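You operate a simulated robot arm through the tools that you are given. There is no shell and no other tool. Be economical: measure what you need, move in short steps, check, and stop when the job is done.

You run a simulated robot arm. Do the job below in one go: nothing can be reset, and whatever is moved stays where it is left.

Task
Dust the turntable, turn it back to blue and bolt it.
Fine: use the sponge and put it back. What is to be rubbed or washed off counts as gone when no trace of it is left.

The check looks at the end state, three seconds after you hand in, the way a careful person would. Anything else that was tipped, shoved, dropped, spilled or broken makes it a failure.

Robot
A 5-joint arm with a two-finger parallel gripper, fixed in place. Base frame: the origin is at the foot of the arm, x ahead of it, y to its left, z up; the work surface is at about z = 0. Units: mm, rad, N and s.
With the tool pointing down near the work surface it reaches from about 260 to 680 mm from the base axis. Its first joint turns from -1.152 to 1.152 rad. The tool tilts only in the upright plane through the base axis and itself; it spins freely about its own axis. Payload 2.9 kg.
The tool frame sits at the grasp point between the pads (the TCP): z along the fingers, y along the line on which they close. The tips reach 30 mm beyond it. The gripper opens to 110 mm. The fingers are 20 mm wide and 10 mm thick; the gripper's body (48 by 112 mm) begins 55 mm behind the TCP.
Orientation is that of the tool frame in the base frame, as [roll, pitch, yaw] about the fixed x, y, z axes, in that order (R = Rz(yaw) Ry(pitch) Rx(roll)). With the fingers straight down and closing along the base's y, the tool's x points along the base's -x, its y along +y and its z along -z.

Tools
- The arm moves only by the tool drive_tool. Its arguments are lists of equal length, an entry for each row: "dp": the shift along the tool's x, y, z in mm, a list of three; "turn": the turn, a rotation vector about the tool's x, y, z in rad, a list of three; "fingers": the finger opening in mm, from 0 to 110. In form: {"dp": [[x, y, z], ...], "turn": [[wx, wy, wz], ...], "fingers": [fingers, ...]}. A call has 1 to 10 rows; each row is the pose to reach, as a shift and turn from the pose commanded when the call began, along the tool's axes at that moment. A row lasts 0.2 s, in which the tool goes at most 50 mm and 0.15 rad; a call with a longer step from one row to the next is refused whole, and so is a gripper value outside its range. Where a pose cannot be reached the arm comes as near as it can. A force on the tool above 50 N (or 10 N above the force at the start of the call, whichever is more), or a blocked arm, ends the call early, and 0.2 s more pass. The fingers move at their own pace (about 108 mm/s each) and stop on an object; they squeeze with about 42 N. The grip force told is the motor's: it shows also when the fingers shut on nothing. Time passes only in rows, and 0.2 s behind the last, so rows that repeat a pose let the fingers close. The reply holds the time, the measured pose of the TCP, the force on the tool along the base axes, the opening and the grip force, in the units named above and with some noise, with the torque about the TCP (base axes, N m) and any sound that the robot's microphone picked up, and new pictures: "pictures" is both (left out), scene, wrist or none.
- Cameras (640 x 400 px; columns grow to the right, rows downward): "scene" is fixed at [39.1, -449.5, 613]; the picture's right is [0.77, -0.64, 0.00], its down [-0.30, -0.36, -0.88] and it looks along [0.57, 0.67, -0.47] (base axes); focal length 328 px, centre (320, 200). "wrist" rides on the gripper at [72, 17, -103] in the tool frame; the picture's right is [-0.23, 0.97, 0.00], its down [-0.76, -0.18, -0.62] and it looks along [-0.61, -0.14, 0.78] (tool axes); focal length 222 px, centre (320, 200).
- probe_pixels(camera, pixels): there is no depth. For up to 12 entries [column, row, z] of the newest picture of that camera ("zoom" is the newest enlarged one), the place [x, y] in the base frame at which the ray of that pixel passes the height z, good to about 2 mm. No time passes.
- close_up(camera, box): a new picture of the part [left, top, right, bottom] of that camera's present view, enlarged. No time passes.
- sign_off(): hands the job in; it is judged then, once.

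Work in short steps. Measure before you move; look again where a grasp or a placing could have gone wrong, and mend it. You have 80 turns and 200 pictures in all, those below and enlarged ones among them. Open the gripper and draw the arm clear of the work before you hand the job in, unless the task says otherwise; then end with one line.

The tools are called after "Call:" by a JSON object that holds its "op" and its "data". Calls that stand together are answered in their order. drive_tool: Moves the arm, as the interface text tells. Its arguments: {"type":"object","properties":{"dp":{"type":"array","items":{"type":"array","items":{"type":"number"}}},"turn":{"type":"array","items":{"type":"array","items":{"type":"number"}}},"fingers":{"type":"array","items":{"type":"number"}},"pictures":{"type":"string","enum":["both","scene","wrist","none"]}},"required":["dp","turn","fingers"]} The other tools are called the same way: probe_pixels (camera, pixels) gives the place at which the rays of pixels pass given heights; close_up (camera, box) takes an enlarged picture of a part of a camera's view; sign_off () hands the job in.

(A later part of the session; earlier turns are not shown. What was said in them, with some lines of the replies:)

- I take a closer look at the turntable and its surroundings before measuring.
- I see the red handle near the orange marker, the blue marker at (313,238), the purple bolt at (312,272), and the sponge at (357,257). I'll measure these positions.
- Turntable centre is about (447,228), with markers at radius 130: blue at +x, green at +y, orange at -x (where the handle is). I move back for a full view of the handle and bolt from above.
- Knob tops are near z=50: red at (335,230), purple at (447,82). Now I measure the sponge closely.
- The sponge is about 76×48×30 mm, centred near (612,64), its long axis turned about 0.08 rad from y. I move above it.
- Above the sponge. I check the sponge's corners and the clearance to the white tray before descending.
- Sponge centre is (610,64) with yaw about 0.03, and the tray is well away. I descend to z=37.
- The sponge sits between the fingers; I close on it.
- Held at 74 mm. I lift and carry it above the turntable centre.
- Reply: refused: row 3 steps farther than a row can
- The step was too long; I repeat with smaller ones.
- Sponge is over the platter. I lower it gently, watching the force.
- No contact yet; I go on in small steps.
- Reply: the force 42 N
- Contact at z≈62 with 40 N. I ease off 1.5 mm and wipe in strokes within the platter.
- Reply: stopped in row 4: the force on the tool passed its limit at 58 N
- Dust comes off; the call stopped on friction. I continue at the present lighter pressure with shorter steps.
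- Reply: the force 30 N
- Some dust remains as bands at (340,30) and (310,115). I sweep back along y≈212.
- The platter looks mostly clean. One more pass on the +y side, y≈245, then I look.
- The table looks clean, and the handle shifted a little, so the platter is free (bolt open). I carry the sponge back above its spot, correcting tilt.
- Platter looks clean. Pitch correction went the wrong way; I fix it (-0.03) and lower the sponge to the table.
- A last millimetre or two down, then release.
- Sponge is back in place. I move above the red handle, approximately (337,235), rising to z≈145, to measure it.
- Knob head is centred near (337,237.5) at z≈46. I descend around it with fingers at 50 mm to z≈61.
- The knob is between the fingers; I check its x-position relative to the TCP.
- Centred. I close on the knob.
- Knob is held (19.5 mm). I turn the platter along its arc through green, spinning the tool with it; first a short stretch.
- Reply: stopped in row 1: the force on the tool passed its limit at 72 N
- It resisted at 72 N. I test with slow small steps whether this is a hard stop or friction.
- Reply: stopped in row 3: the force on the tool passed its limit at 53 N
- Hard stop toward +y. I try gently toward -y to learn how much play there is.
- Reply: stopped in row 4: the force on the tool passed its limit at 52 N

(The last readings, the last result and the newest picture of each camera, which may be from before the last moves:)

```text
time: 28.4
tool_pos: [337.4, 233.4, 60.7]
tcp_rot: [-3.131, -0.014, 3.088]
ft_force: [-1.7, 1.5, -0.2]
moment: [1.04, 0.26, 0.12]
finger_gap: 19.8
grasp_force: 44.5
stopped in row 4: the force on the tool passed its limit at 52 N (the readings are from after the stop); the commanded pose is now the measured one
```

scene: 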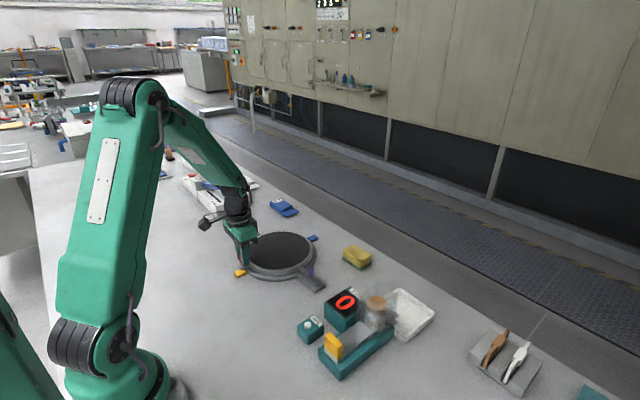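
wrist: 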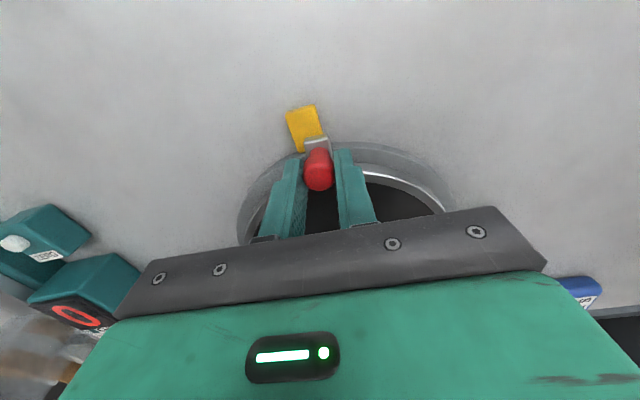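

Only ~4 mm play each way: the bolt is engaged now and must be pulled out first. I release the knob, rise and move above the purple bolt knob.

Call:
{"op": "drive_tool", "data": {"dp": [[0, 0, 0], [0, 0, 0], [0, 0, -40], [0, 0, -75], [-24, -29, -75], [-48, -58, -75], [-72, -87, -75], [-96, -116, -75], [-118, -145, -75], [-118, -145, -75]], "turn": [[0, 0, 0], [0, 0, 0], [0, 0, 0], [0.01, -0.014, 0], [0.01, -0.014, -0.054], [0.01, -0.014, -0.054], [0.01, -0.014, -0.054], [0.01, -0.014, -0.054], [0.01, -0.014, -0.054], [0.01, -0.014, -0.054]], "fingers": [50, 50, 50, 50, 50, 50, 50, 50, 50, 50]}}

Call:
{"op": "close_up", "data": {"camera": "wrist", "box": [200, 80, 440, 230]}}

Call:
{"op": "close_up", "data": {"camera": "scene", "box": [270, 240, 370, 320]}}

```text
time: 30.6
tool_pos: [451.6, 83.0, 134.9]
tcp_rot: [3.141, -0.005, -3.139]
ft_force: [-0.7, 0.0, -0.4]
moment: [0.01, 0.03, 0.05]
finger_gap: 50.3
grasp_force: 0.1
```

scene: 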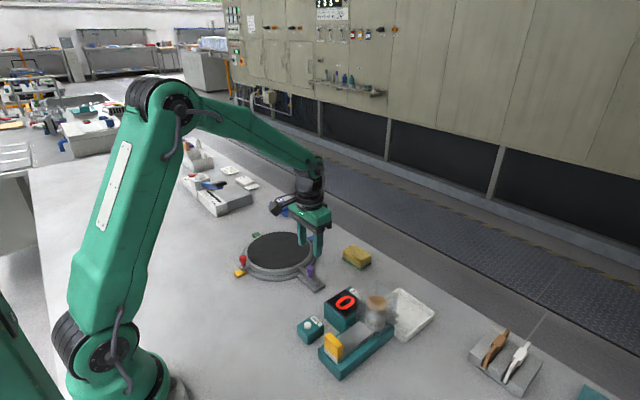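
wrist: 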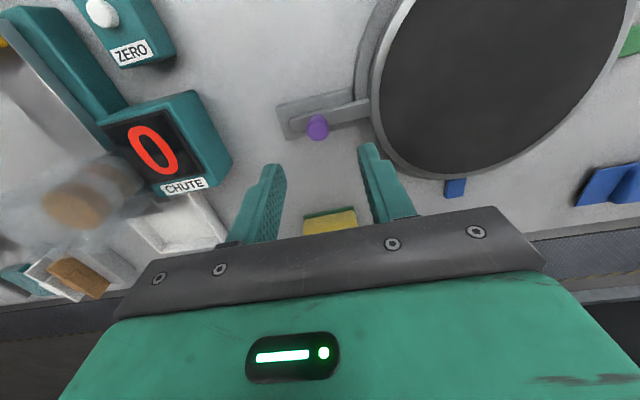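

```text
2.67 times, centred on (320, 155) of wrist
```

zoom: 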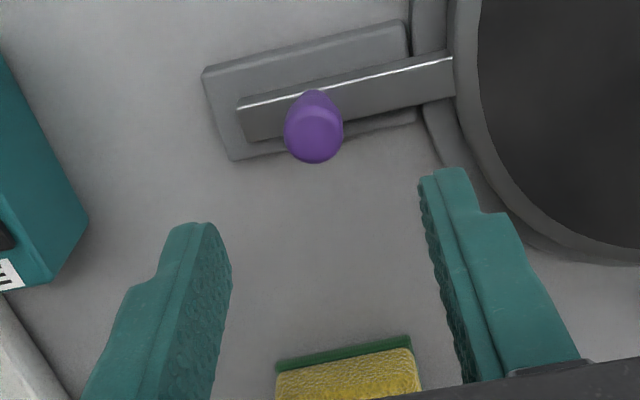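

```text
5.00 times, centred on (320, 280) of scene
```

zoom: 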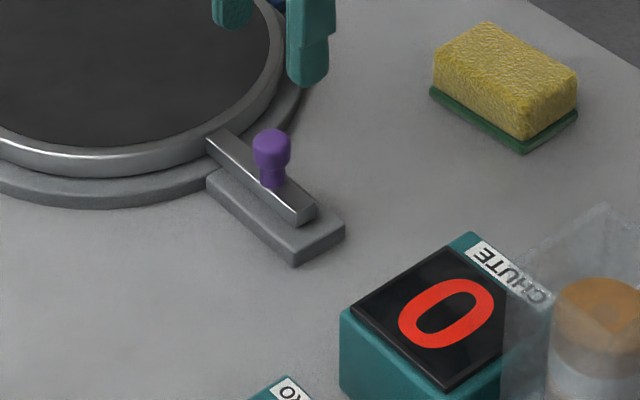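

Call:
{"op": "probe_pixels", "data": {"camera": "wrist", "pixels": [[317.8, 128, 42], [317.8, 128, 46], [317.8, 128, 50], [233, 160, 0], [233, 160, 40], [233, 160, 60], [195, 92, 50], [285, 139, 10], [289, 120, 25], [369, 101, 25]]}}

Call:
{"op": "probe_pixels", "data": {"camera": "scene", "pixels": [[310.4, 269.6, 42], [310.4, 269.6, 46], [310.4, 269.6, 50], [350, 286.5, 40], [350, 286.5, 60], [315, 292.5, 0], [325, 304, 40], [382, 322, 25]]}}

```text
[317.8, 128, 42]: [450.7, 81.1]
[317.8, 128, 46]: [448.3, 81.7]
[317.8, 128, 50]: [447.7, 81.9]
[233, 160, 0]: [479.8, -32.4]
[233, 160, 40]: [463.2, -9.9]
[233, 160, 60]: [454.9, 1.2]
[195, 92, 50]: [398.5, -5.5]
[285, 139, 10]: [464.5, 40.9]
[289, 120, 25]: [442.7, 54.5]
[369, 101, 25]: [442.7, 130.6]
```

```text
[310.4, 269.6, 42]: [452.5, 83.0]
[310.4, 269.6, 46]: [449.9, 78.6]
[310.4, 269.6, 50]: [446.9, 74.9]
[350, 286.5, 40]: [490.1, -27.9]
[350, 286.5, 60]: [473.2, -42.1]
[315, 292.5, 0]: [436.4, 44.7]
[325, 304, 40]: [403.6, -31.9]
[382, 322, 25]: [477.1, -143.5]
```

Bolt knob head is at about (449,81,44). The CHUTE box ends at y≈-5, so there's clearance. I descend around the knob to z≈62.

Call:
{"op": "drive_tool", "data": {"dp": [[2.6, -2, 30], [2.6, -2, 55], [2.6, -2, 68], [2.6, -2, 73], [2.6, -2, 73]], "turn": [[0, -0.005, 0], [0, -0.005, 0], [0, -0.005, 0], [0, -0.005, 0], [0, -0.005, 0]], "fingers": [50, 45, 45, 45, 45]}}

Call:
{"op": "close_up", "data": {"camera": "scene", "box": [270, 240, 350, 300]}}

```text
time: 31.8
tool_pos: [448.2, 80.2, 62.6]
tcp_rot: [3.141, 0.0, -3.14]
ft_force: [1.2, 0.2, -0.4]
moment: [0.0, 0.01, 0.02]
finger_gap: 44.9
grasp_force: 0.0
```

scene: 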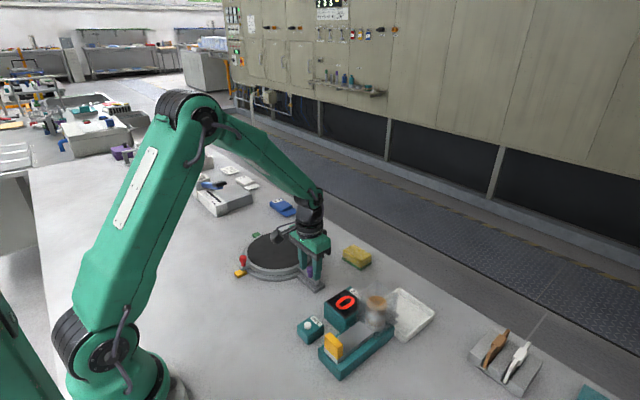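
wrist: 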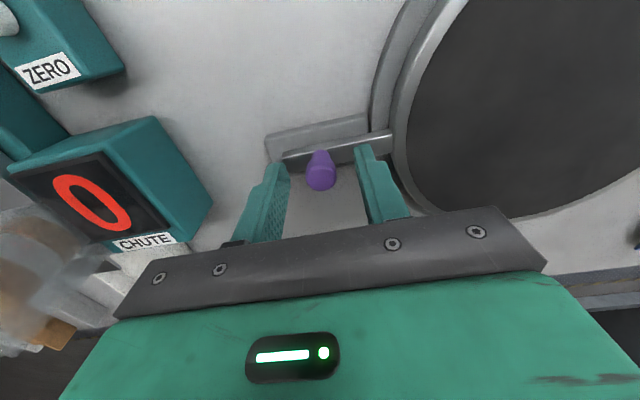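

```text
6.67 times, centred on (310, 270) of scene
```

zoom: 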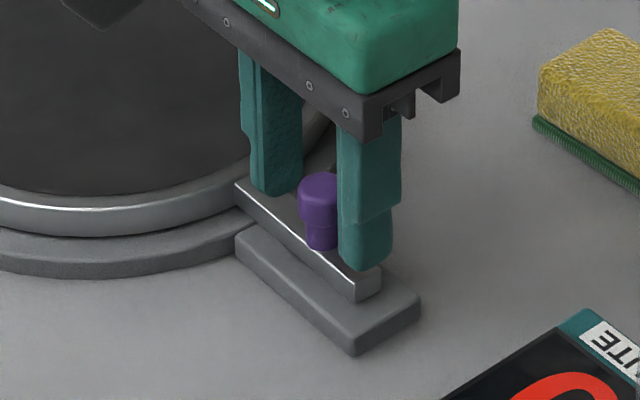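

Fingers straddle the purple knob. I close on it.

Call:
{"op": "drive_tool", "data": {"dp": [[0, 0, 0], [0, 0, 0], [0, 0, 0]], "turn": [[0, 0, 0], [0, 0, 0], [0, 0, 0]], "fingers": [25, 8, 8], "pictures": "none"}}

```text
time: 32.6
tool_pos: [448.5, 79.9, 63.1]
tcp_rot: [-3.141, 0.0, -3.139]
ft_force: [1.0, -0.3, -0.8]
moment: [-0.41, -0.03, 0.02]
finger_gap: 18.7
grasp_force: 44.7
```

Held at 18.7 mm. I draw it outward (-y) in small steps.

Call:
{"op": "drive_tool", "data": {"dp": [[0, -3, 0], [0, -6, 0], [0, -9, 0], [0, -12, 0], [0, -15, 0], [0, -18, 0]], "turn": [[0, 0, 0], [0, 0, 0], [0, 0, 0], [0, 0, 0], [0, 0, 0], [0, 0, 0]], "fingers": [8, 8, 8, 8, 8, 8]}}

Call:
{"op": "close_up", "data": {"camera": "scene", "box": [270, 240, 350, 300]}}

```text
time: 34.0
tool_pos: [448.9, 61.2, 63.5]
tcp_rot: [-3.142, 0.005, 3.141]
ft_force: [18.0, 0.6, -12.8]
moment: [-0.43, -0.14, -0.03]
finger_gap: 18.8
grasp_force: 45.4
```

scene: 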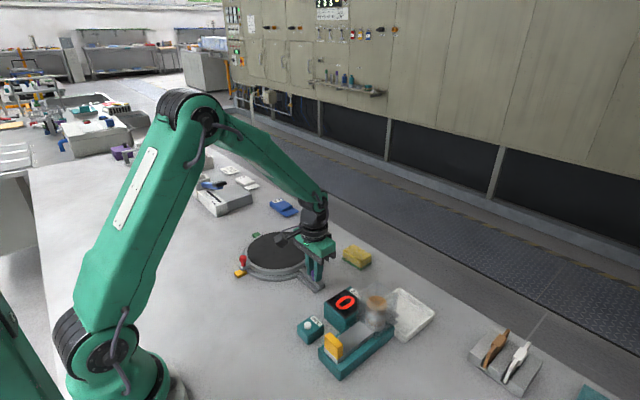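
wrist: 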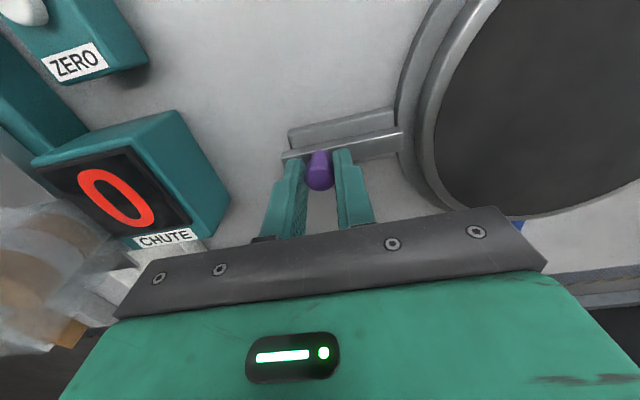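

```text
6.67 times, centred on (310, 270) of scene
```

zoom: 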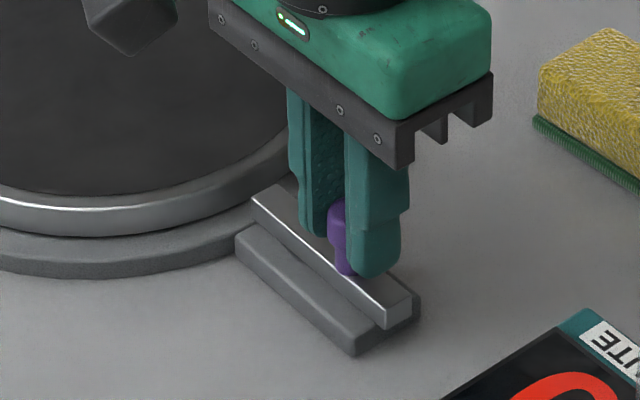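

The bolt slid out 19 mm and its tip is clear of the rim. I continue gently to find its end stop.

Call:
{"op": "drive_tool", "data": {"dp": [[0, -2, 0], [0, -4, 0], [0, -6, 0], [0, -8, 0]], "turn": [[0, 0, 0], [0, 0, 0], [0, 0, 0], [0, 0, 0]], "fingers": [8, 8, 8, 8], "pictures": "none"}}

```text
time: 35.0
tool_pos: [447.3, 52.3, 63.7]
tcp_rot: [3.141, 0.009, -3.14]
ft_force: [21.2, 0.5, -10.4]
moment: [-0.44, -0.4, -0.01]
finger_gap: 18.6
grasp_force: 44.7
```

Bolt is out by 27 mm, enough. I release and rise, heading back above the red knob.

Call:
{"op": "drive_tool", "data": {"dp": [[0, 0, 0], [0, 0, 0], [0, 0, -40], [0, 0, -75], [28, 45, -75], [50, 80, -75], [72, 115, -75], [92, 147, -75], [112, 182, -75], [112, 182, -75]], "turn": [[0, 0, 0], [0, 0, 0], [0, 0, 0], [0, 0, 0], [0, 0, 0], [0, 0, 0], [0, 0, 0], [0, 0, 0], [0, 0, 0], [0, 0, 0]], "fingers": [45, 50, 50, 50, 50, 50, 50, 50, 50, 50]}}

Call:
{"op": "close_up", "data": {"camera": "wrist", "box": [200, 60, 440, 210]}}

Call:
{"op": "close_up", "data": {"camera": "scene", "box": [225, 220, 335, 300]}}

```text
refused: row 5 steps farther than a row can; nothing moved
```

```text
2.67 times, centred on (320, 135) of wrist
```

zoom: 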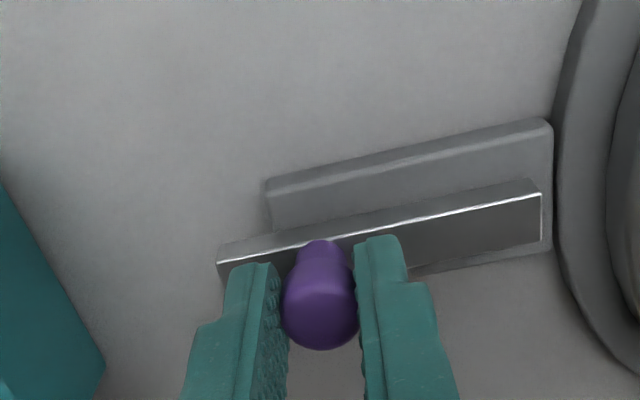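

```text
5.00 times, centred on (280, 260) of scene
```

zoom: 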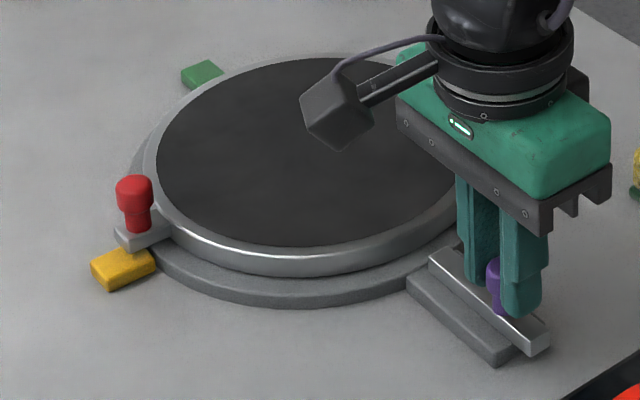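

The bar is clear of the rim and still on its guide. I repeat the release and move with shorter steps.

Call:
{"op": "drive_tool", "data": {"dp": [[0, 0, 0], [0, 0, 0], [0, 0, -40], [0, 0, -75], [22, 35, -75], [44, 70, -75], [66, 105, -75], [88, 142, -75], [110, 181, -75], [110, 181, -75]], "turn": [[0, 0, 0], [0, 0, 0], [0, 0, 0], [0, 0, 0], [0, 0, 0], [0, 0, 0], [0, 0, 0], [0, 0, 0], [0, 0, 0], [0, 0, 0]], "fingers": [45, 50, 50, 50, 50, 50, 50, 50, 50, 50]}}

Call:
{"op": "close_up", "data": {"camera": "wrist", "box": [200, 60, 440, 210]}}

Call:
{"op": "close_up", "data": {"camera": "scene", "box": [225, 220, 335, 300]}}

```text
time: 37.2
tool_pos: [336.2, 235.1, 134.3]
tcp_rot: [-3.134, -0.007, -3.141]
ft_force: [-0.4, 0.4, 0.4]
moment: [0.03, 0.04, -0.01]
finger_gap: 50.0
grasp_force: 0.0
```

scene: 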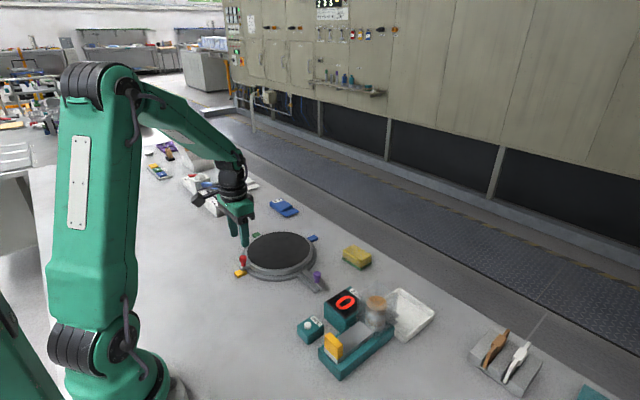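
wrist: 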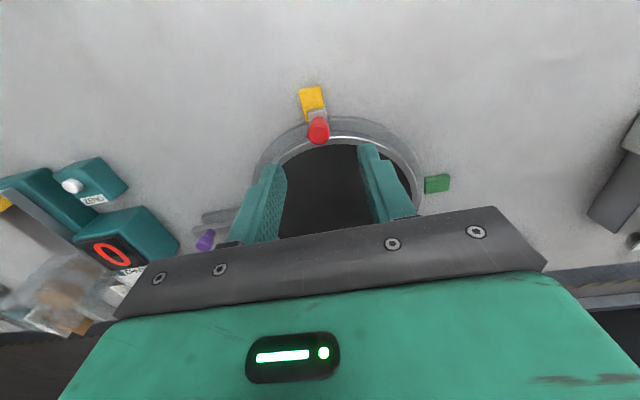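

```text
2.67 times, centred on (320, 135) of wrist
```

zoom: 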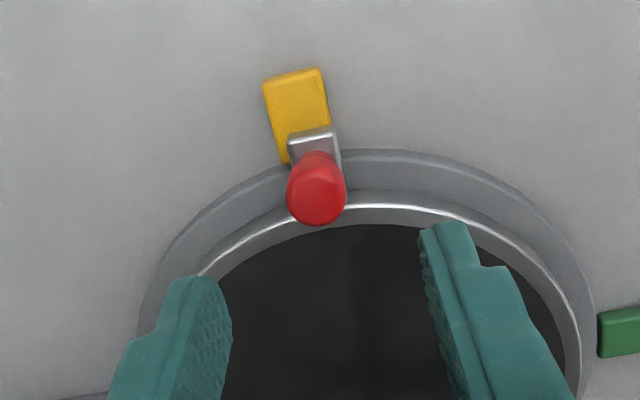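

```text
5.00 times, centred on (280, 260) of scene
```

zoom: 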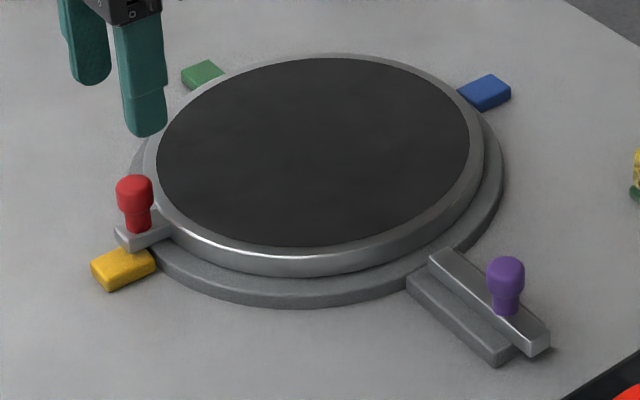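

Bolt tip is clear of the rim. Red knob is at about (337,234). I descend and grip it again.

Call:
{"op": "drive_tool", "data": {"dp": [[-1.3, -1, 30], [-1.3, -1, 55], [-1.3, -1, 68], [-1.3, -1, 73], [-1.3, -1, 73], [-1.3, -1, 73], [-1.3, -1, 73], [-1.3, -1, 73]], "turn": [[0.007, -0.007, 0], [0.007, -0.007, 0], [0.007, -0.007, 0], [0.007, -0.007, 0], [0.007, -0.007, 0], [0.007, -0.007, 0], [0.007, -0.007, 0], [0.007, -0.007, 0]], "fingers": [50, 50, 50, 50, 50, 25, 8, 8], "pictures": "wrist"}}

```text
time: 39.0
tool_pos: [339.7, 232.9, 61.0]
tcp_rot: [-3.137, -0.005, 3.141]
ft_force: [-0.2, -1.0, -4.0]
moment: [0.7, -0.05, -0.01]
finger_gap: 19.4
grasp_force: 45.0
```

wrist: 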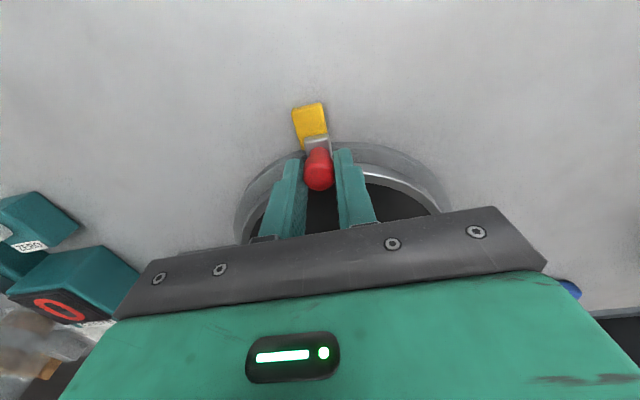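

Grip is firm. I turn slowly along the first part of the arc.

Call:
{"op": "drive_tool", "data": {"dp": [[-0.2, 4, 0], [-1, 9.6, 0], [-3.2, 20.8, 0], [-7.2, 33.6, 0], [-12.7, 45.8, 0]], "turn": [[0, 0, 0.035], [0, 0, 0.087], [0, 0, 0.192], [0, 0, 0.314], [0, 0, 0.436]], "fingers": [8, 8, 8, 8, 8]}}

```text
time: 40.2
tool_pos: [350.9, 280.2, 60.5]
tcp_rot: [-3.136, -0.003, 2.707]
ft_force: [-30.9, 15.0, 22.8]
moment: [1.02, 0.73, 0.0]
finger_gap: 19.4
grasp_force: 44.8
```

scene: 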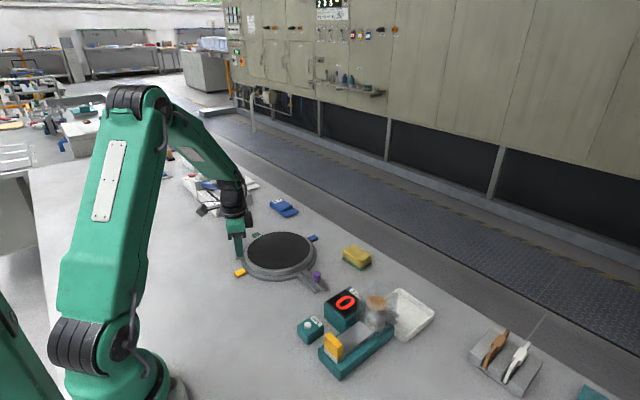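
wrist: 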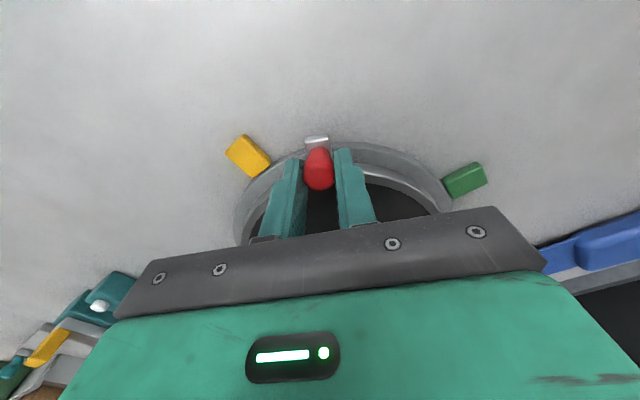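

The platter turns. There is a radial pull of ~34 N outward, so the true knob radius is a bit larger; I continue with radius 112.

Call:
{"op": "drive_tool", "data": {"dp": [[2, 1, 0], [0.3, 9.2, 0], [-1.4, 22.8, 0], [-6.5, 37.6, 0], [-13.6, 51.5, 0]], "turn": [[0, 0, 0.01], [0, 0, 0.083], [0, 0, 0.205], [0, 0, 0.345], [0, 0, 0.484]], "fingers": [8, 8, 8, 8, 8], "pictures": "wrist"}}

```text
time: 41.4
tool_pos: [386.1, 322.6, 61.9]
tcp_rot: [-3.141, -0.001, 2.223]
ft_force: [-7.9, 19.1, 25.2]
moment: [1.13, -0.04, 0.47]
finger_gap: 19.9
grasp_force: 44.6
```

wrist: 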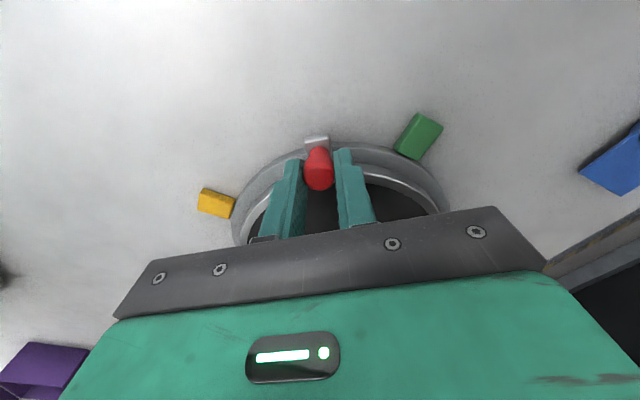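

Smooth so far (θ≈124°). I continue past green, radius 113 and 1 mm higher.

Call:
{"op": "drive_tool", "data": {"dp": [[1, 1, -1], [0.1, 9.3, -1], [-2.6, 22.8, -1], [-7.8, 37.8, -1], [-14.9, 51.8, -1], [-24, 64.7, -1], [-34.7, 76.2, -1]], "turn": [[0, 0, 0.01], [0, 0, 0.082], [0, 0, 0.204], [0, 0, 0.344], [0, 0, 0.484], [0, 0, 0.624], [0, 0, 0.763]], "fingers": [8, 8, 8, 8, 8, 8, 8], "pictures": "wrist"}}

```text
time: 43.0
tool_pos: [466.3, 340.8, 61.1]
tcp_rot: [3.141, 0.001, 1.461]
ft_force: [2.6, 33.8, 1.0]
moment: [0.34, -0.48, -0.14]
finger_gap: 19.4
grasp_force: 45.5
```

wrist: 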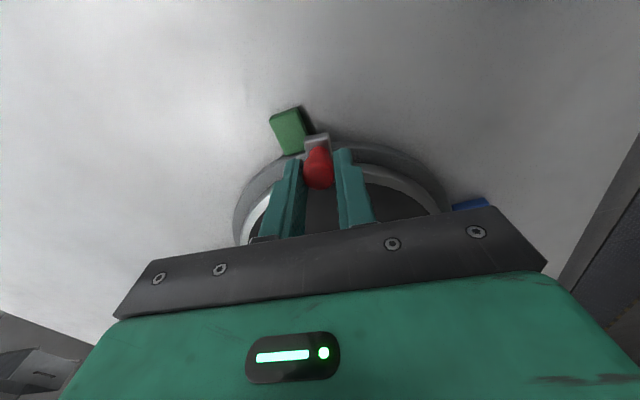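

Past green (θ≈81°). The outward pull of 34 N suggests the centre is nearer (449,231); I follow that and continue to θ≈28°.

Call:
{"op": "drive_tool", "data": {"dp": [[1.1, 2.9, 0], [1, 12.7, 0], [-1.5, 26.2, 0], [-6.8, 41, 0], [-14.2, 54.8, 0], [-23.4, 67.5, 0], [-34.3, 78.8, 0], [-46.7, 88.5, 0]], "turn": [[0, 0, 0.026], [0, 0, 0.113], [0, 0, 0.236], [0, 0, 0.375], [0, 0, 0.515], [0, 0, 0.654], [0, 0, 0.794], [0, 0, 0.934]], "fingers": [8, 8, 8, 8, 8, 8, 8, 8], "pictures": "both"}}

```text
time: 44.8
tool_pos: [549.9, 279.3, 61.5]
tcp_rot: [3.14, 0.003, 0.598]
ft_force: [13.3, 8.3, -14.2]
moment: [-0.29, -0.61, -0.16]
finger_gap: 19.3
grasp_force: 44.7
out of reach, approached as far as the arm can: row 8
```

scene: 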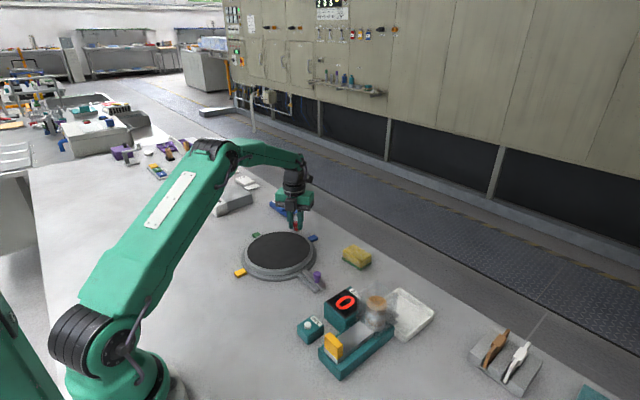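
wrist: 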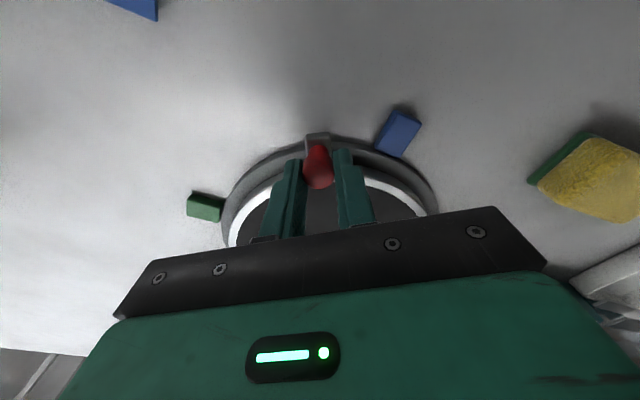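

The wrist's spin limit is reached at yaw≈0.6; the knob is at θ≈26° and the blue marker is just ahead. I continue without further spin.

Call:
{"op": "drive_tool", "data": {"dp": [[-0.7, 6, 0], [-2, 13.1, 0], [-6.3, 26.2, 0], [-12, 38.7, 0]], "turn": [[0, 0, -0.08], [0, 0, -0.1], [0, 0, -0.1], [0, 0, -0.1]], "fingers": [8, 8, 8, 8], "pictures": "wrist"}}

```text
time: 45.8
tool_pos: [559.0, 244.2, 62.9]
tcp_rot: [-3.139, 0.009, 0.705]
ft_force: [-1.9, 5.6, -20.2]
moment: [-0.77, 0.13, -0.6]
finger_gap: 19.8
grasp_force: 45.1
```

wrist: 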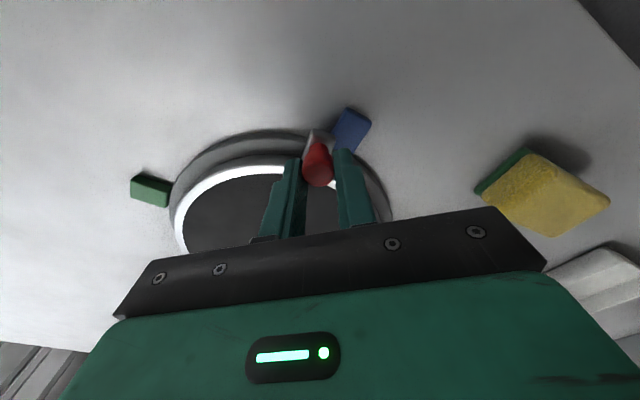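

Nearly there: knob at (559,244). A final 13 mm to y≈231.

Call:
{"op": "drive_tool", "data": {"dp": [[-2.2, 4, 1], [-4.4, 8, 1], [-6.6, 11.7, 1], [-6.6, 11.7, 1]], "turn": [[0, 0, 0], [0, 0, 0], [0, 0, 0], [0, 0, 0]], "fingers": [8, 8, 8, 8]}}

Call:
{"op": "close_up", "data": {"camera": "wrist", "box": [200, 80, 440, 230]}}

Call:
{"op": "close_up", "data": {"camera": "scene", "box": [235, 215, 345, 300]}}

```text
time: 46.8
tool_pos: [562.2, 230.9, 62.2]
tcp_rot: [-3.137, 0.01, 0.706]
ft_force: [-30.3, 1.6, 2.2]
moment: [-0.21, -0.01, -0.14]
finger_gap: 19.5
grasp_force: 44.4
```

scene: 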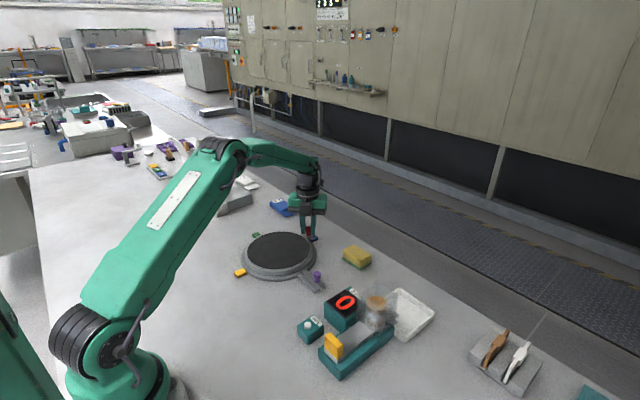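
wrist: 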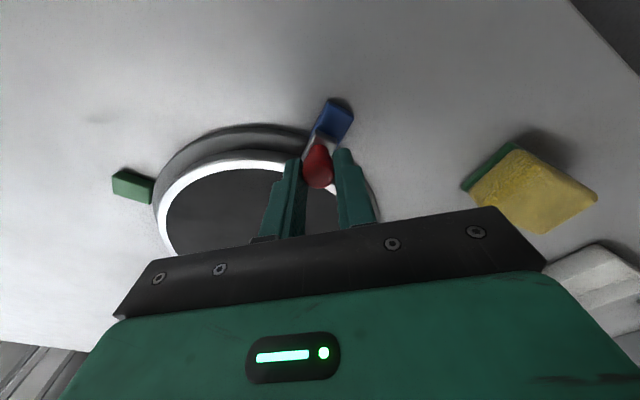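

```text
2.67 times, centred on (320, 155) of wrist
```

zoom: 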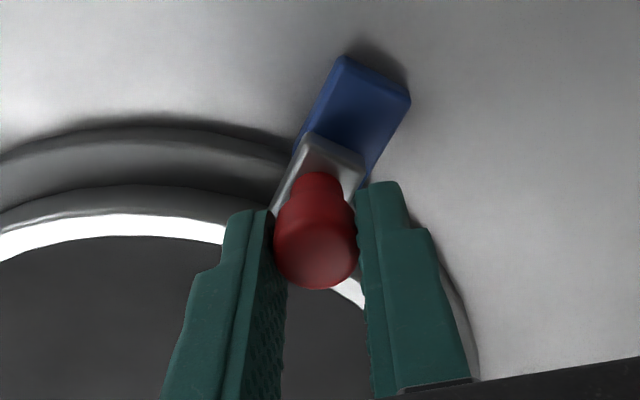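

```text
4.71 times, centred on (290, 258) of scene
```

zoom: 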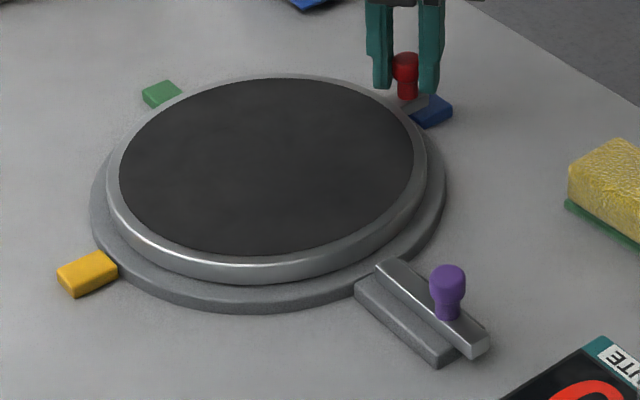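

Handle tab lines up with the blue marker. I release, rise, and start moving back while unwinding the wrist.

Call:
{"op": "drive_tool", "data": {"dp": [[0, 0, 0], [0, 0, 0], [0, 0, -40], [0, 0, -80], [-25, 8, -80], [-50, 15, -80], [-75, 23, -80], [-100, 30, -80], [-125, 38, -80], [-150, 45, -80]], "turn": [[0, 0, 0], [0, 0, 0], [0, 0, 0], [0, 0, -0.14], [0, 0, -0.28], [0, 0, -0.42], [0, 0, -0.56], [0, 0, -0.7], [0, 0, -0.84], [0, 0, -0.98]], "fingers": [45, 50, 50, 50, 50, 50, 50, 50, 50, 50], "pictures": "scene"}}

Call:
{"op": "close_up", "data": {"camera": "scene", "box": [235, 215, 345, 300]}}

```text
time: 49.0
tool_pos: [480.0, 98.5, 142.0]
tcp_rot: [-3.141, 0.0, 1.687]
ft_force: [0.3, -0.6, -0.1]
moment: [-0.01, 0.01, 0.01]
finger_gap: 49.9
grasp_force: 0.1
```

scene: 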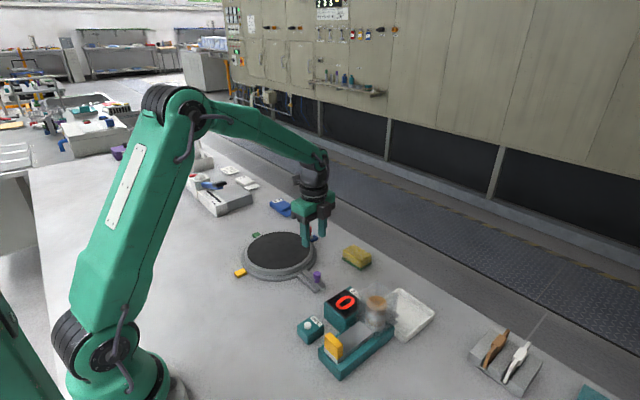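

```text
4.71 times, centred on (290, 258) of scene
```

zoom: 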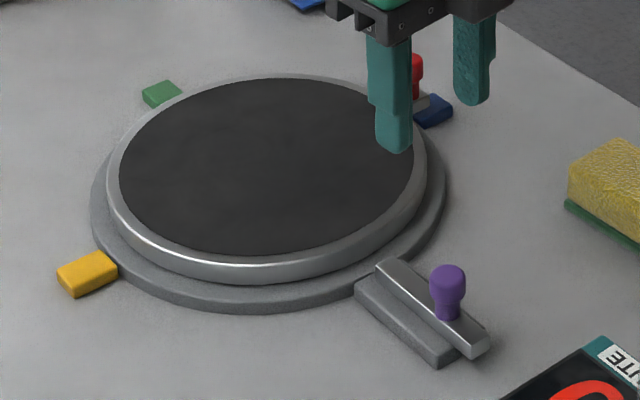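

Now I unwind the rest to yaw π and go above the bolt knob.

Call:
{"op": "drive_tool", "data": {"dp": [[-4, -4, 0], [-8, -8, 0], [-12, -12, 0], [-17, -16, 0], [-21, -20, 0], [-25, -24, 0], [-29, -28, 0], [-33, -32, 0], [-37, -35, 0], [-41.3, -38.1, 0]], "turn": [[0, 0, -0.1455], [0, 0, -0.291], [0, 0, -0.4365], [0, 0, -0.582], [0, 0, -0.7275], [0, 0, -0.873], [0, 0, -1.0185], [0, 0, -1.164], [0, 0, -1.3095], [0, 0, -1.4546]], "fingers": [50, 50, 50, 50, 50, 50, 50, 50, 50, 50], "pictures": "wrist"}}

Call:
{"op": "close_up", "data": {"camera": "wrist", "box": [240, 60, 480, 210]}}

Call:
{"op": "close_up", "data": {"camera": "scene", "box": [270, 220, 350, 300]}}

```text
time: 51.2
tool_pos: [445.1, 52.4, 141.3]
tcp_rot: [-3.141, -0.002, 3.141]
ft_force: [-0.3, -0.7, -0.3]
moment: [0.02, -0.04, 0.02]
finger_gap: 50.1
grasp_force: 0.0
```

wrist: 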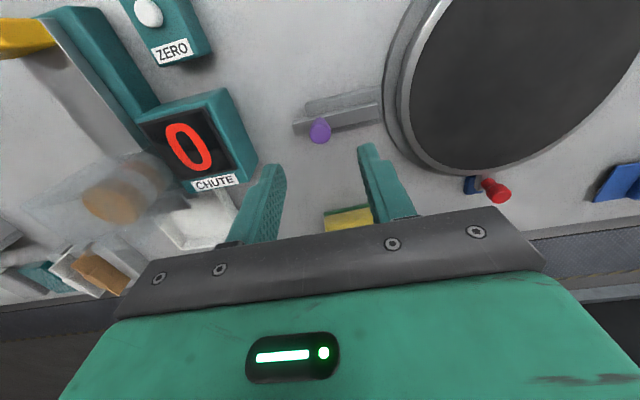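

```text
2.67 times, centred on (360, 135) of wrist
```

zoom: 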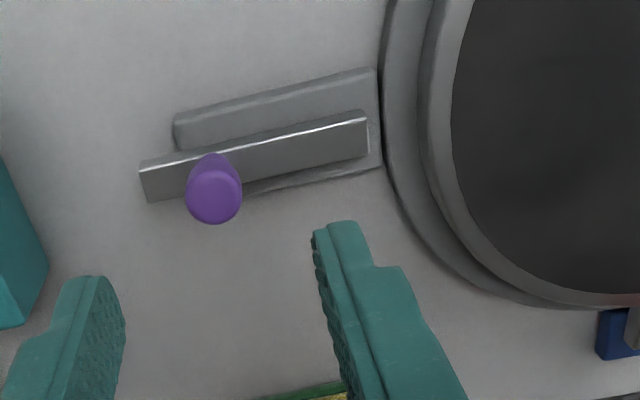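

```text
5.00 times, centred on (310, 260) of scene
```

zoom: 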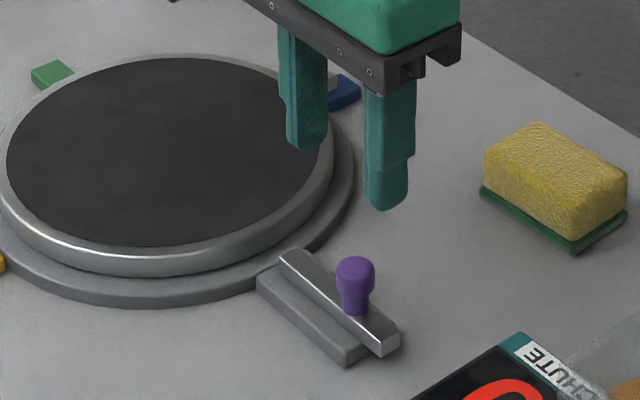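

I measure the knob and the bar's alignment before gripping.

Call:
{"op": "probe_pixels", "data": {"camera": "wrist", "pixels": [[319.9, 132, 42], [319.9, 132, 45], [293.5, 121, 25], [376.5, 102.5, 25], [306, 107, 12], [379.5, 85.5, 12], [378, 116, 20]]}}

Call:
{"op": "probe_pixels", "data": {"camera": "zoom", "pixels": [[355, 270, 42], [355, 270, 45], [282, 255, 25], [378, 350, 25], [300, 246, 25], [258, 275, 12], [345, 360, 12], [283, 262, 20]]}}

```text
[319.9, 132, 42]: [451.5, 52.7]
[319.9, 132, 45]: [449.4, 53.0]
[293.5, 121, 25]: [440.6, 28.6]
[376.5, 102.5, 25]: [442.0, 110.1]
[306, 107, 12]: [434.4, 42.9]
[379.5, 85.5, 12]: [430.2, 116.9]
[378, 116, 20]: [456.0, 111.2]
```

```text
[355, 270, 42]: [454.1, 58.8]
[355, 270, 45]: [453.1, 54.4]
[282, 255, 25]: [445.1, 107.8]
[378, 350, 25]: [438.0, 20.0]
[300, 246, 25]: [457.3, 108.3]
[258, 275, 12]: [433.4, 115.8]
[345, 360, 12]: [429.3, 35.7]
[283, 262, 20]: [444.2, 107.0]
```

The bar is straight and centred at x≈449; knob at (449.5,53). I descend and grip it.

Call:
{"op": "drive_tool", "data": {"dp": [[-4.2, 0.9, 30], [-4.2, 0.9, 60], [-4.2, 0.9, 73], [-4.2, 0.9, 79], [-4.2, 0.9, 79], [-4.2, 0.9, 79], [-4.2, 0.9, 79], [-4.2, 0.9, 79]], "turn": [[0, 0, 0], [0, 0, 0], [0, 0, 0], [0, 0, 0], [0, 0, 0], [0, 0, 0], [0, 0, 0], [0, 0, 0]], "fingers": [45, 45, 45, 45, 45, 25, 8, 8], "pictures": "none"}}

```text
time: 53.0
tool_pos: [450.2, 54.9, 63.4]
tcp_rot: [3.141, -0.001, 3.137]
ft_force: [0.6, -0.6, -2.6]
moment: [0.43, -0.13, 0.01]
finger_gap: 18.7
grasp_force: 45.2
```

Gripped. I push the bolt in (+y) in small steps, 27 mm in all.

Call:
{"op": "drive_tool", "data": {"dp": [[0, 3, 0], [0, 6, 0], [0, 9, 0], [0, 12, 0], [0, 15, 0], [0, 18, 0], [0, 21, 0], [0, 24, 0], [0, 26, 0]], "turn": [[0, 0, 0], [0, 0, 0], [0, 0, 0], [0, 0, 0], [0, 0, 0], [0, 0, 0], [0, 0, 0], [0, 0, 0], [0, 0, 0]], "fingers": [8, 8, 8, 8, 8, 8, 8, 8, 8]}}

Call:
{"op": "close_up", "data": {"camera": "scene", "box": [270, 220, 350, 300]}}

```text
time: 55.0
tool_pos: [449.2, 80.7, 63.5]
tcp_rot: [-3.14, -0.003, 3.138]
ft_force: [2.0, -1.9, -3.1]
moment: [0.32, -0.07, 0.06]
finger_gap: 18.7
grasp_force: 44.9
```

scene: 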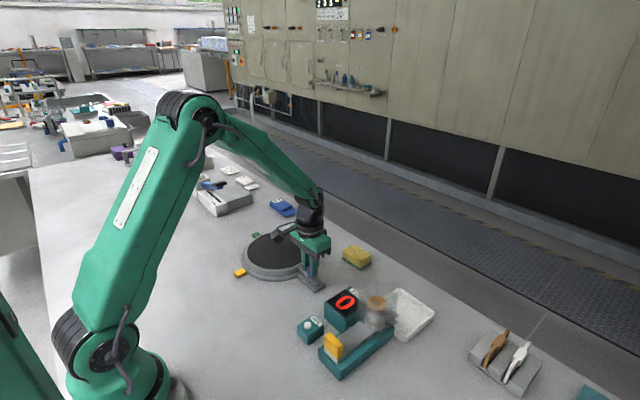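
wrist: 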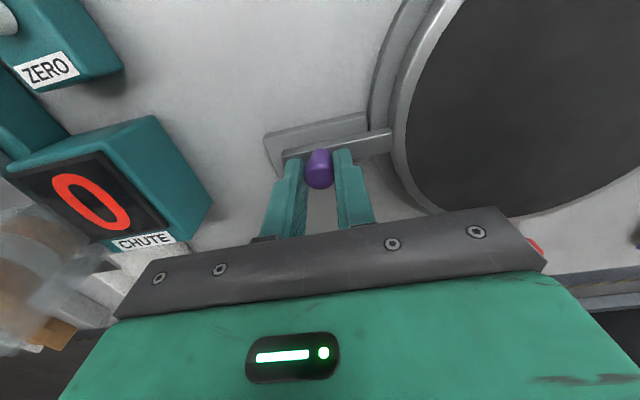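

```text
5.00 times, centred on (310, 260) of scene
```

zoom: 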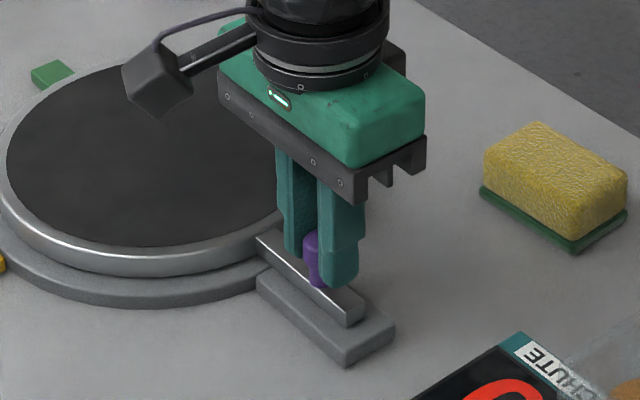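

It slid in freely. I push a bit further to find the end stop.

Call:
{"op": "drive_tool", "data": {"dp": [[0, 1, 0], [0, 2, 0], [0, 3, 0], [0, 4, 0], [0, 5, 0], [0, 6, 0]], "turn": [[0, 0, 0], [0, 0, 0], [0, 0, 0], [0, 0, 0], [0, 0, 0], [0, 0, 0]], "fingers": [8, 8, 8, 8, 8, 8], "pictures": "none"}}

```text
time: 56.2
tool_pos: [449.5, 80.8, 63.7]
tcp_rot: [-3.141, -0.007, 3.128]
ft_force: [-0.2, -13.6, 0.3]
moment: [0.09, -0.05, -0.06]
finger_gap: 18.8
grasp_force: 45.1
stopped in row 5: the force on the tool passed its limit at 51 N (the readings are from after the stop); the commanded pose is now the measured one
```

It stops at y≈81, the same position as at the start when it was engaged. I release, rise and look.

Call:
{"op": "drive_tool", "data": {"dp": [[0, 0, 0], [0, 0, 0], [0, 0, -40], [0, 0, -80], [35, -30, -100], [65, -60, -120], [95, -90, -140], [125, -110, -160]], "turn": [[0, 0, 0], [0, 0, 0], [0, 0, 0], [0, 0, 0], [0, 0, 0], [0, 0, 0], [0, 0, 0], [0, 0, 0]], "fingers": [45, 50, 50, 50, 50, 80, 110, 110]}}

Call:
{"op": "close_up", "data": {"camera": "scene", "box": [225, 215, 335, 300]}}

Call:
{"op": "close_up", "data": {"camera": "scene", "box": [290, 220, 400, 300]}}

```text
refused: row 5 steps farther than a row can; nothing moved
```

```text
4.71 times, centred on (280, 258) of scene
```

zoom: 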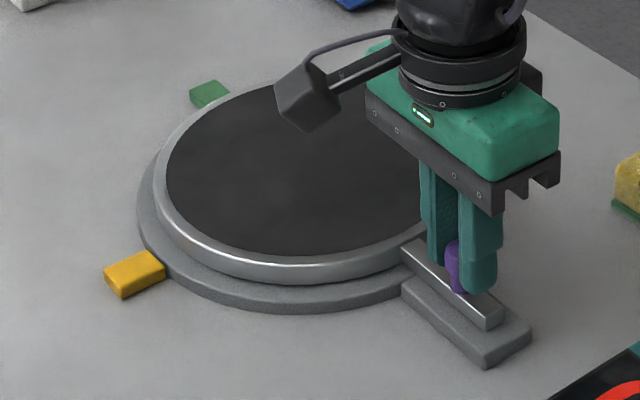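

```text
5.00 times, centred on (345, 260) of scene
```

zoom: 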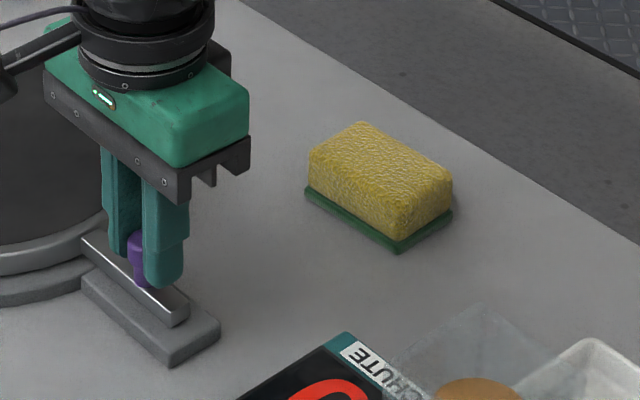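

I repeat with shorter steps, retreating to a viewpoint above and behind the turntable.

Call:
{"op": "drive_tool", "data": {"dp": [[0, 0, 0], [0, 0, 0], [0, 0, -40], [0, 0, -80], [20, 20, -110], [40, 40, -140], [60, 60, -170], [80, 80, -200], [97, 95, -230], [112, 110, -245]], "turn": [[0, 0, 0], [0, 0, 0], [0, 0, 0], [0, 0, 0], [0, 0, 0], [0, 0, 0], [0, 0, 0], [0, 0, 0], [0, 0, 0], [0, 0, 0]], "fingers": [45, 50, 50, 50, 50, 80, 110, 110, 110, 110]}}

Call:
{"op": "close_up", "data": {"camera": "scene", "box": [225, 215, 335, 300]}}

Call:
{"op": "close_up", "data": {"camera": "wrist", "box": [240, 40, 460, 240]}}

```text
time: 58.4
tool_pos: [339.0, 193.5, 308.2]
tcp_rot: [-3.139, -0.005, 3.13]
ft_force: [-1.1, -0.3, 1.0]
moment: [0.0, -0.04, -0.03]
finger_gap: 110.2
grasp_force: 0.0
```

scene: 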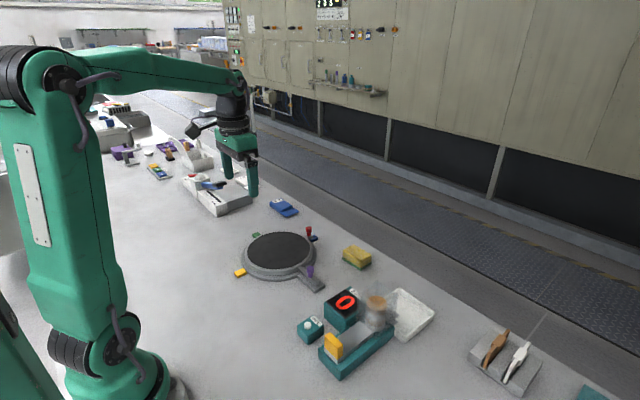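
wrist: 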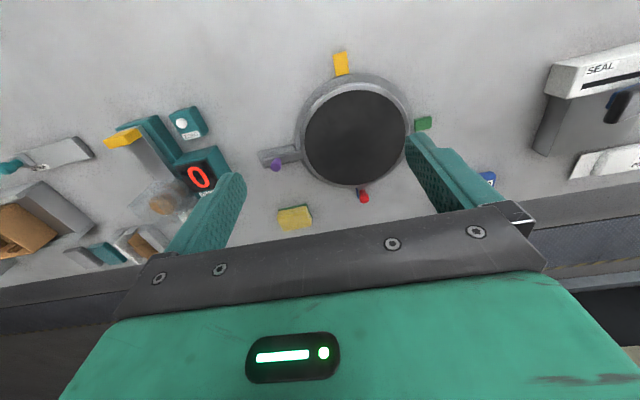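

```text
4.71 times, centred on (280, 258) of scene
```

zoom: 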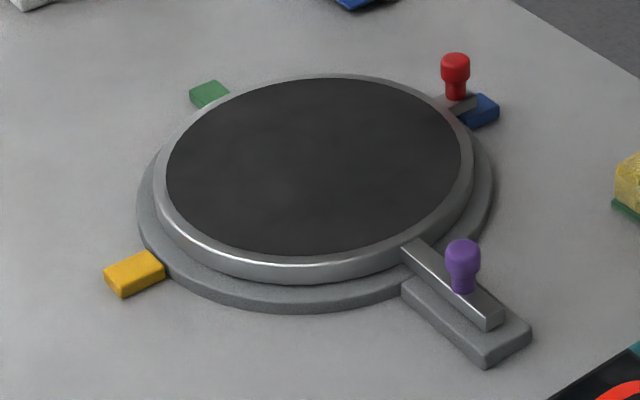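

```text
2.00 times, centred on (350, 140) of wrist
```

zoom: 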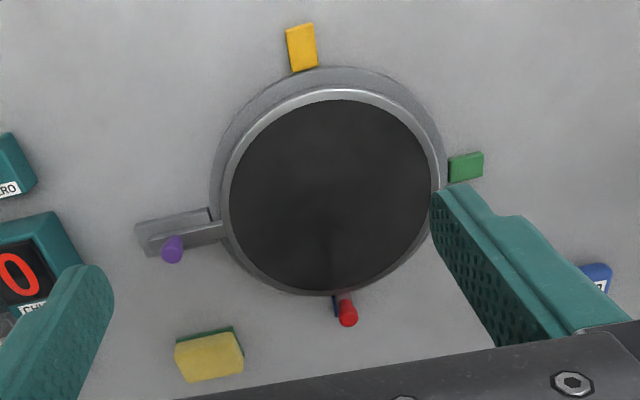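

Bolt looks engaged exactly as at the start and the platter is clean. The handle seems slightly to the +y side of the blue marker; I measure it.

Call:
{"op": "close_up", "data": {"camera": "scene", "box": [289, 217, 337, 247]}}

Call:
{"op": "probe_pixels", "data": {"camera": "scene", "pixels": [[308.7, 229.8, 45], [308.7, 229.8, 47]]}}

Call:
{"op": "probe_pixels", "data": {"camera": "wrist", "pixels": [[363.5, 196, 45], [363.5, 196, 47], [341, 64, 10]]}}

Call:
{"op": "close_up", "data": {"camera": "wrist", "box": [335, 170, 391, 210]}}

```text
13.33 times, centred on (313, 232) of scene
```

zoom: 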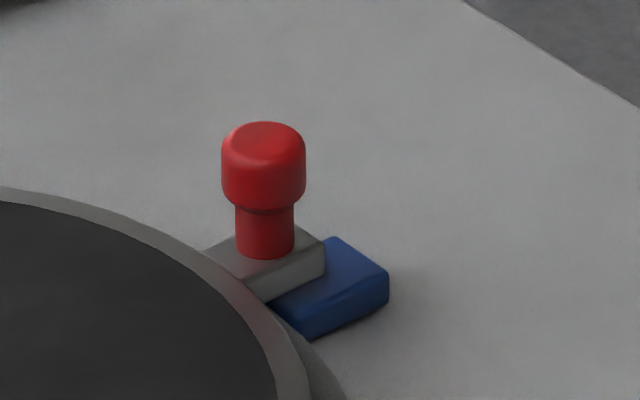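

```text
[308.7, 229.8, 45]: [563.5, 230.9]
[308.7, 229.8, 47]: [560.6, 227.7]
```

```text
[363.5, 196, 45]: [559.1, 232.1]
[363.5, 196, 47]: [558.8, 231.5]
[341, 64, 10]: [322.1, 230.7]
```

```text
10.00 times, centred on (363, 190) of wrist
```

zoom: 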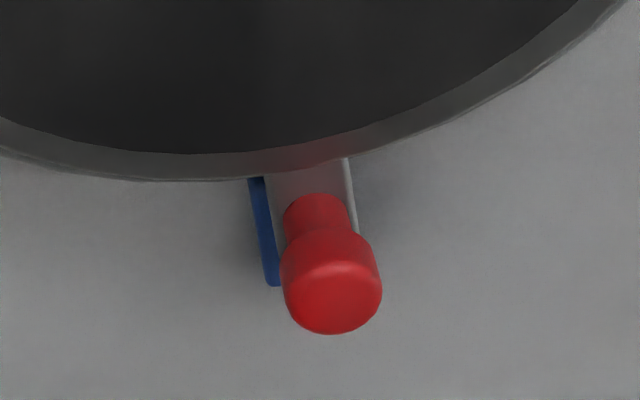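

Knob at (560,231), marker centre y≈229: aligned within the bolt's play. A last close check for dust traces and of the sponge.

Call:
{"op": "close_up", "data": {"camera": "wrist", "box": [300, 80, 412, 192]}}

Call:
{"op": "close_up", "data": {"camera": "scene", "box": [240, 225, 320, 280]}}

Call:
{"op": "close_up", "data": {"camera": "scene", "box": [325, 232, 389, 272]}}

```text
3.57 times, centred on (356, 136) of wrist
```

zoom: 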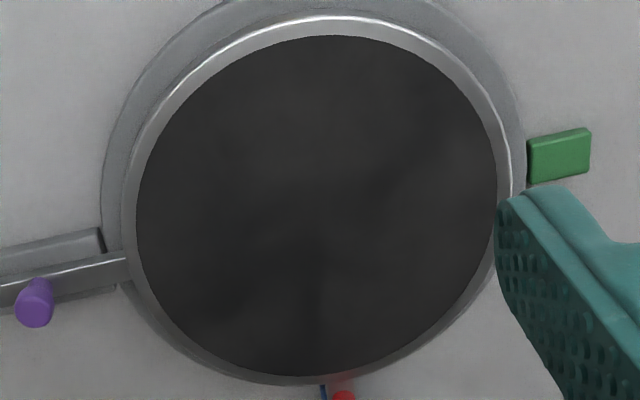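

```text
7.27 times, centred on (280, 252) of scene
```

zoom: 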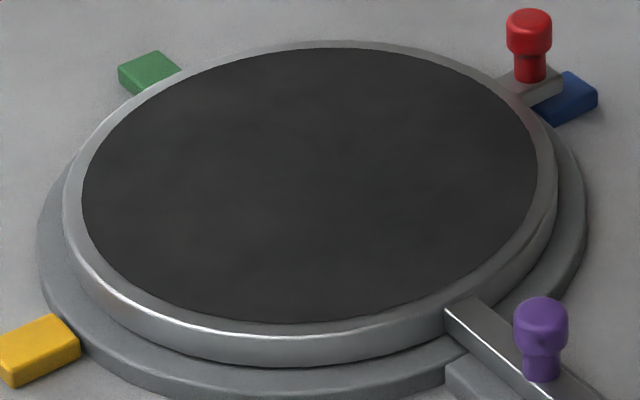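

```text
10.00 times, centred on (357, 252) of scene
```

zoom: 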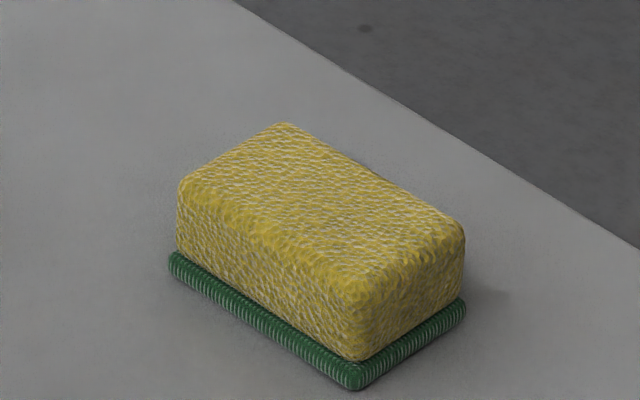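

The platter is clean, the handle is at blue, the bolt is in and the sponge is back. The arm is clear with the gripper open, so I hand in.

Call:
{"op": "sign_off", "data": {}}

```text
The job is handed in.
```

I dusted the turntable with no trace left in the close-ups, turned it back to blue, bolted it, and put the sponge back within about 2 mm of where it was.
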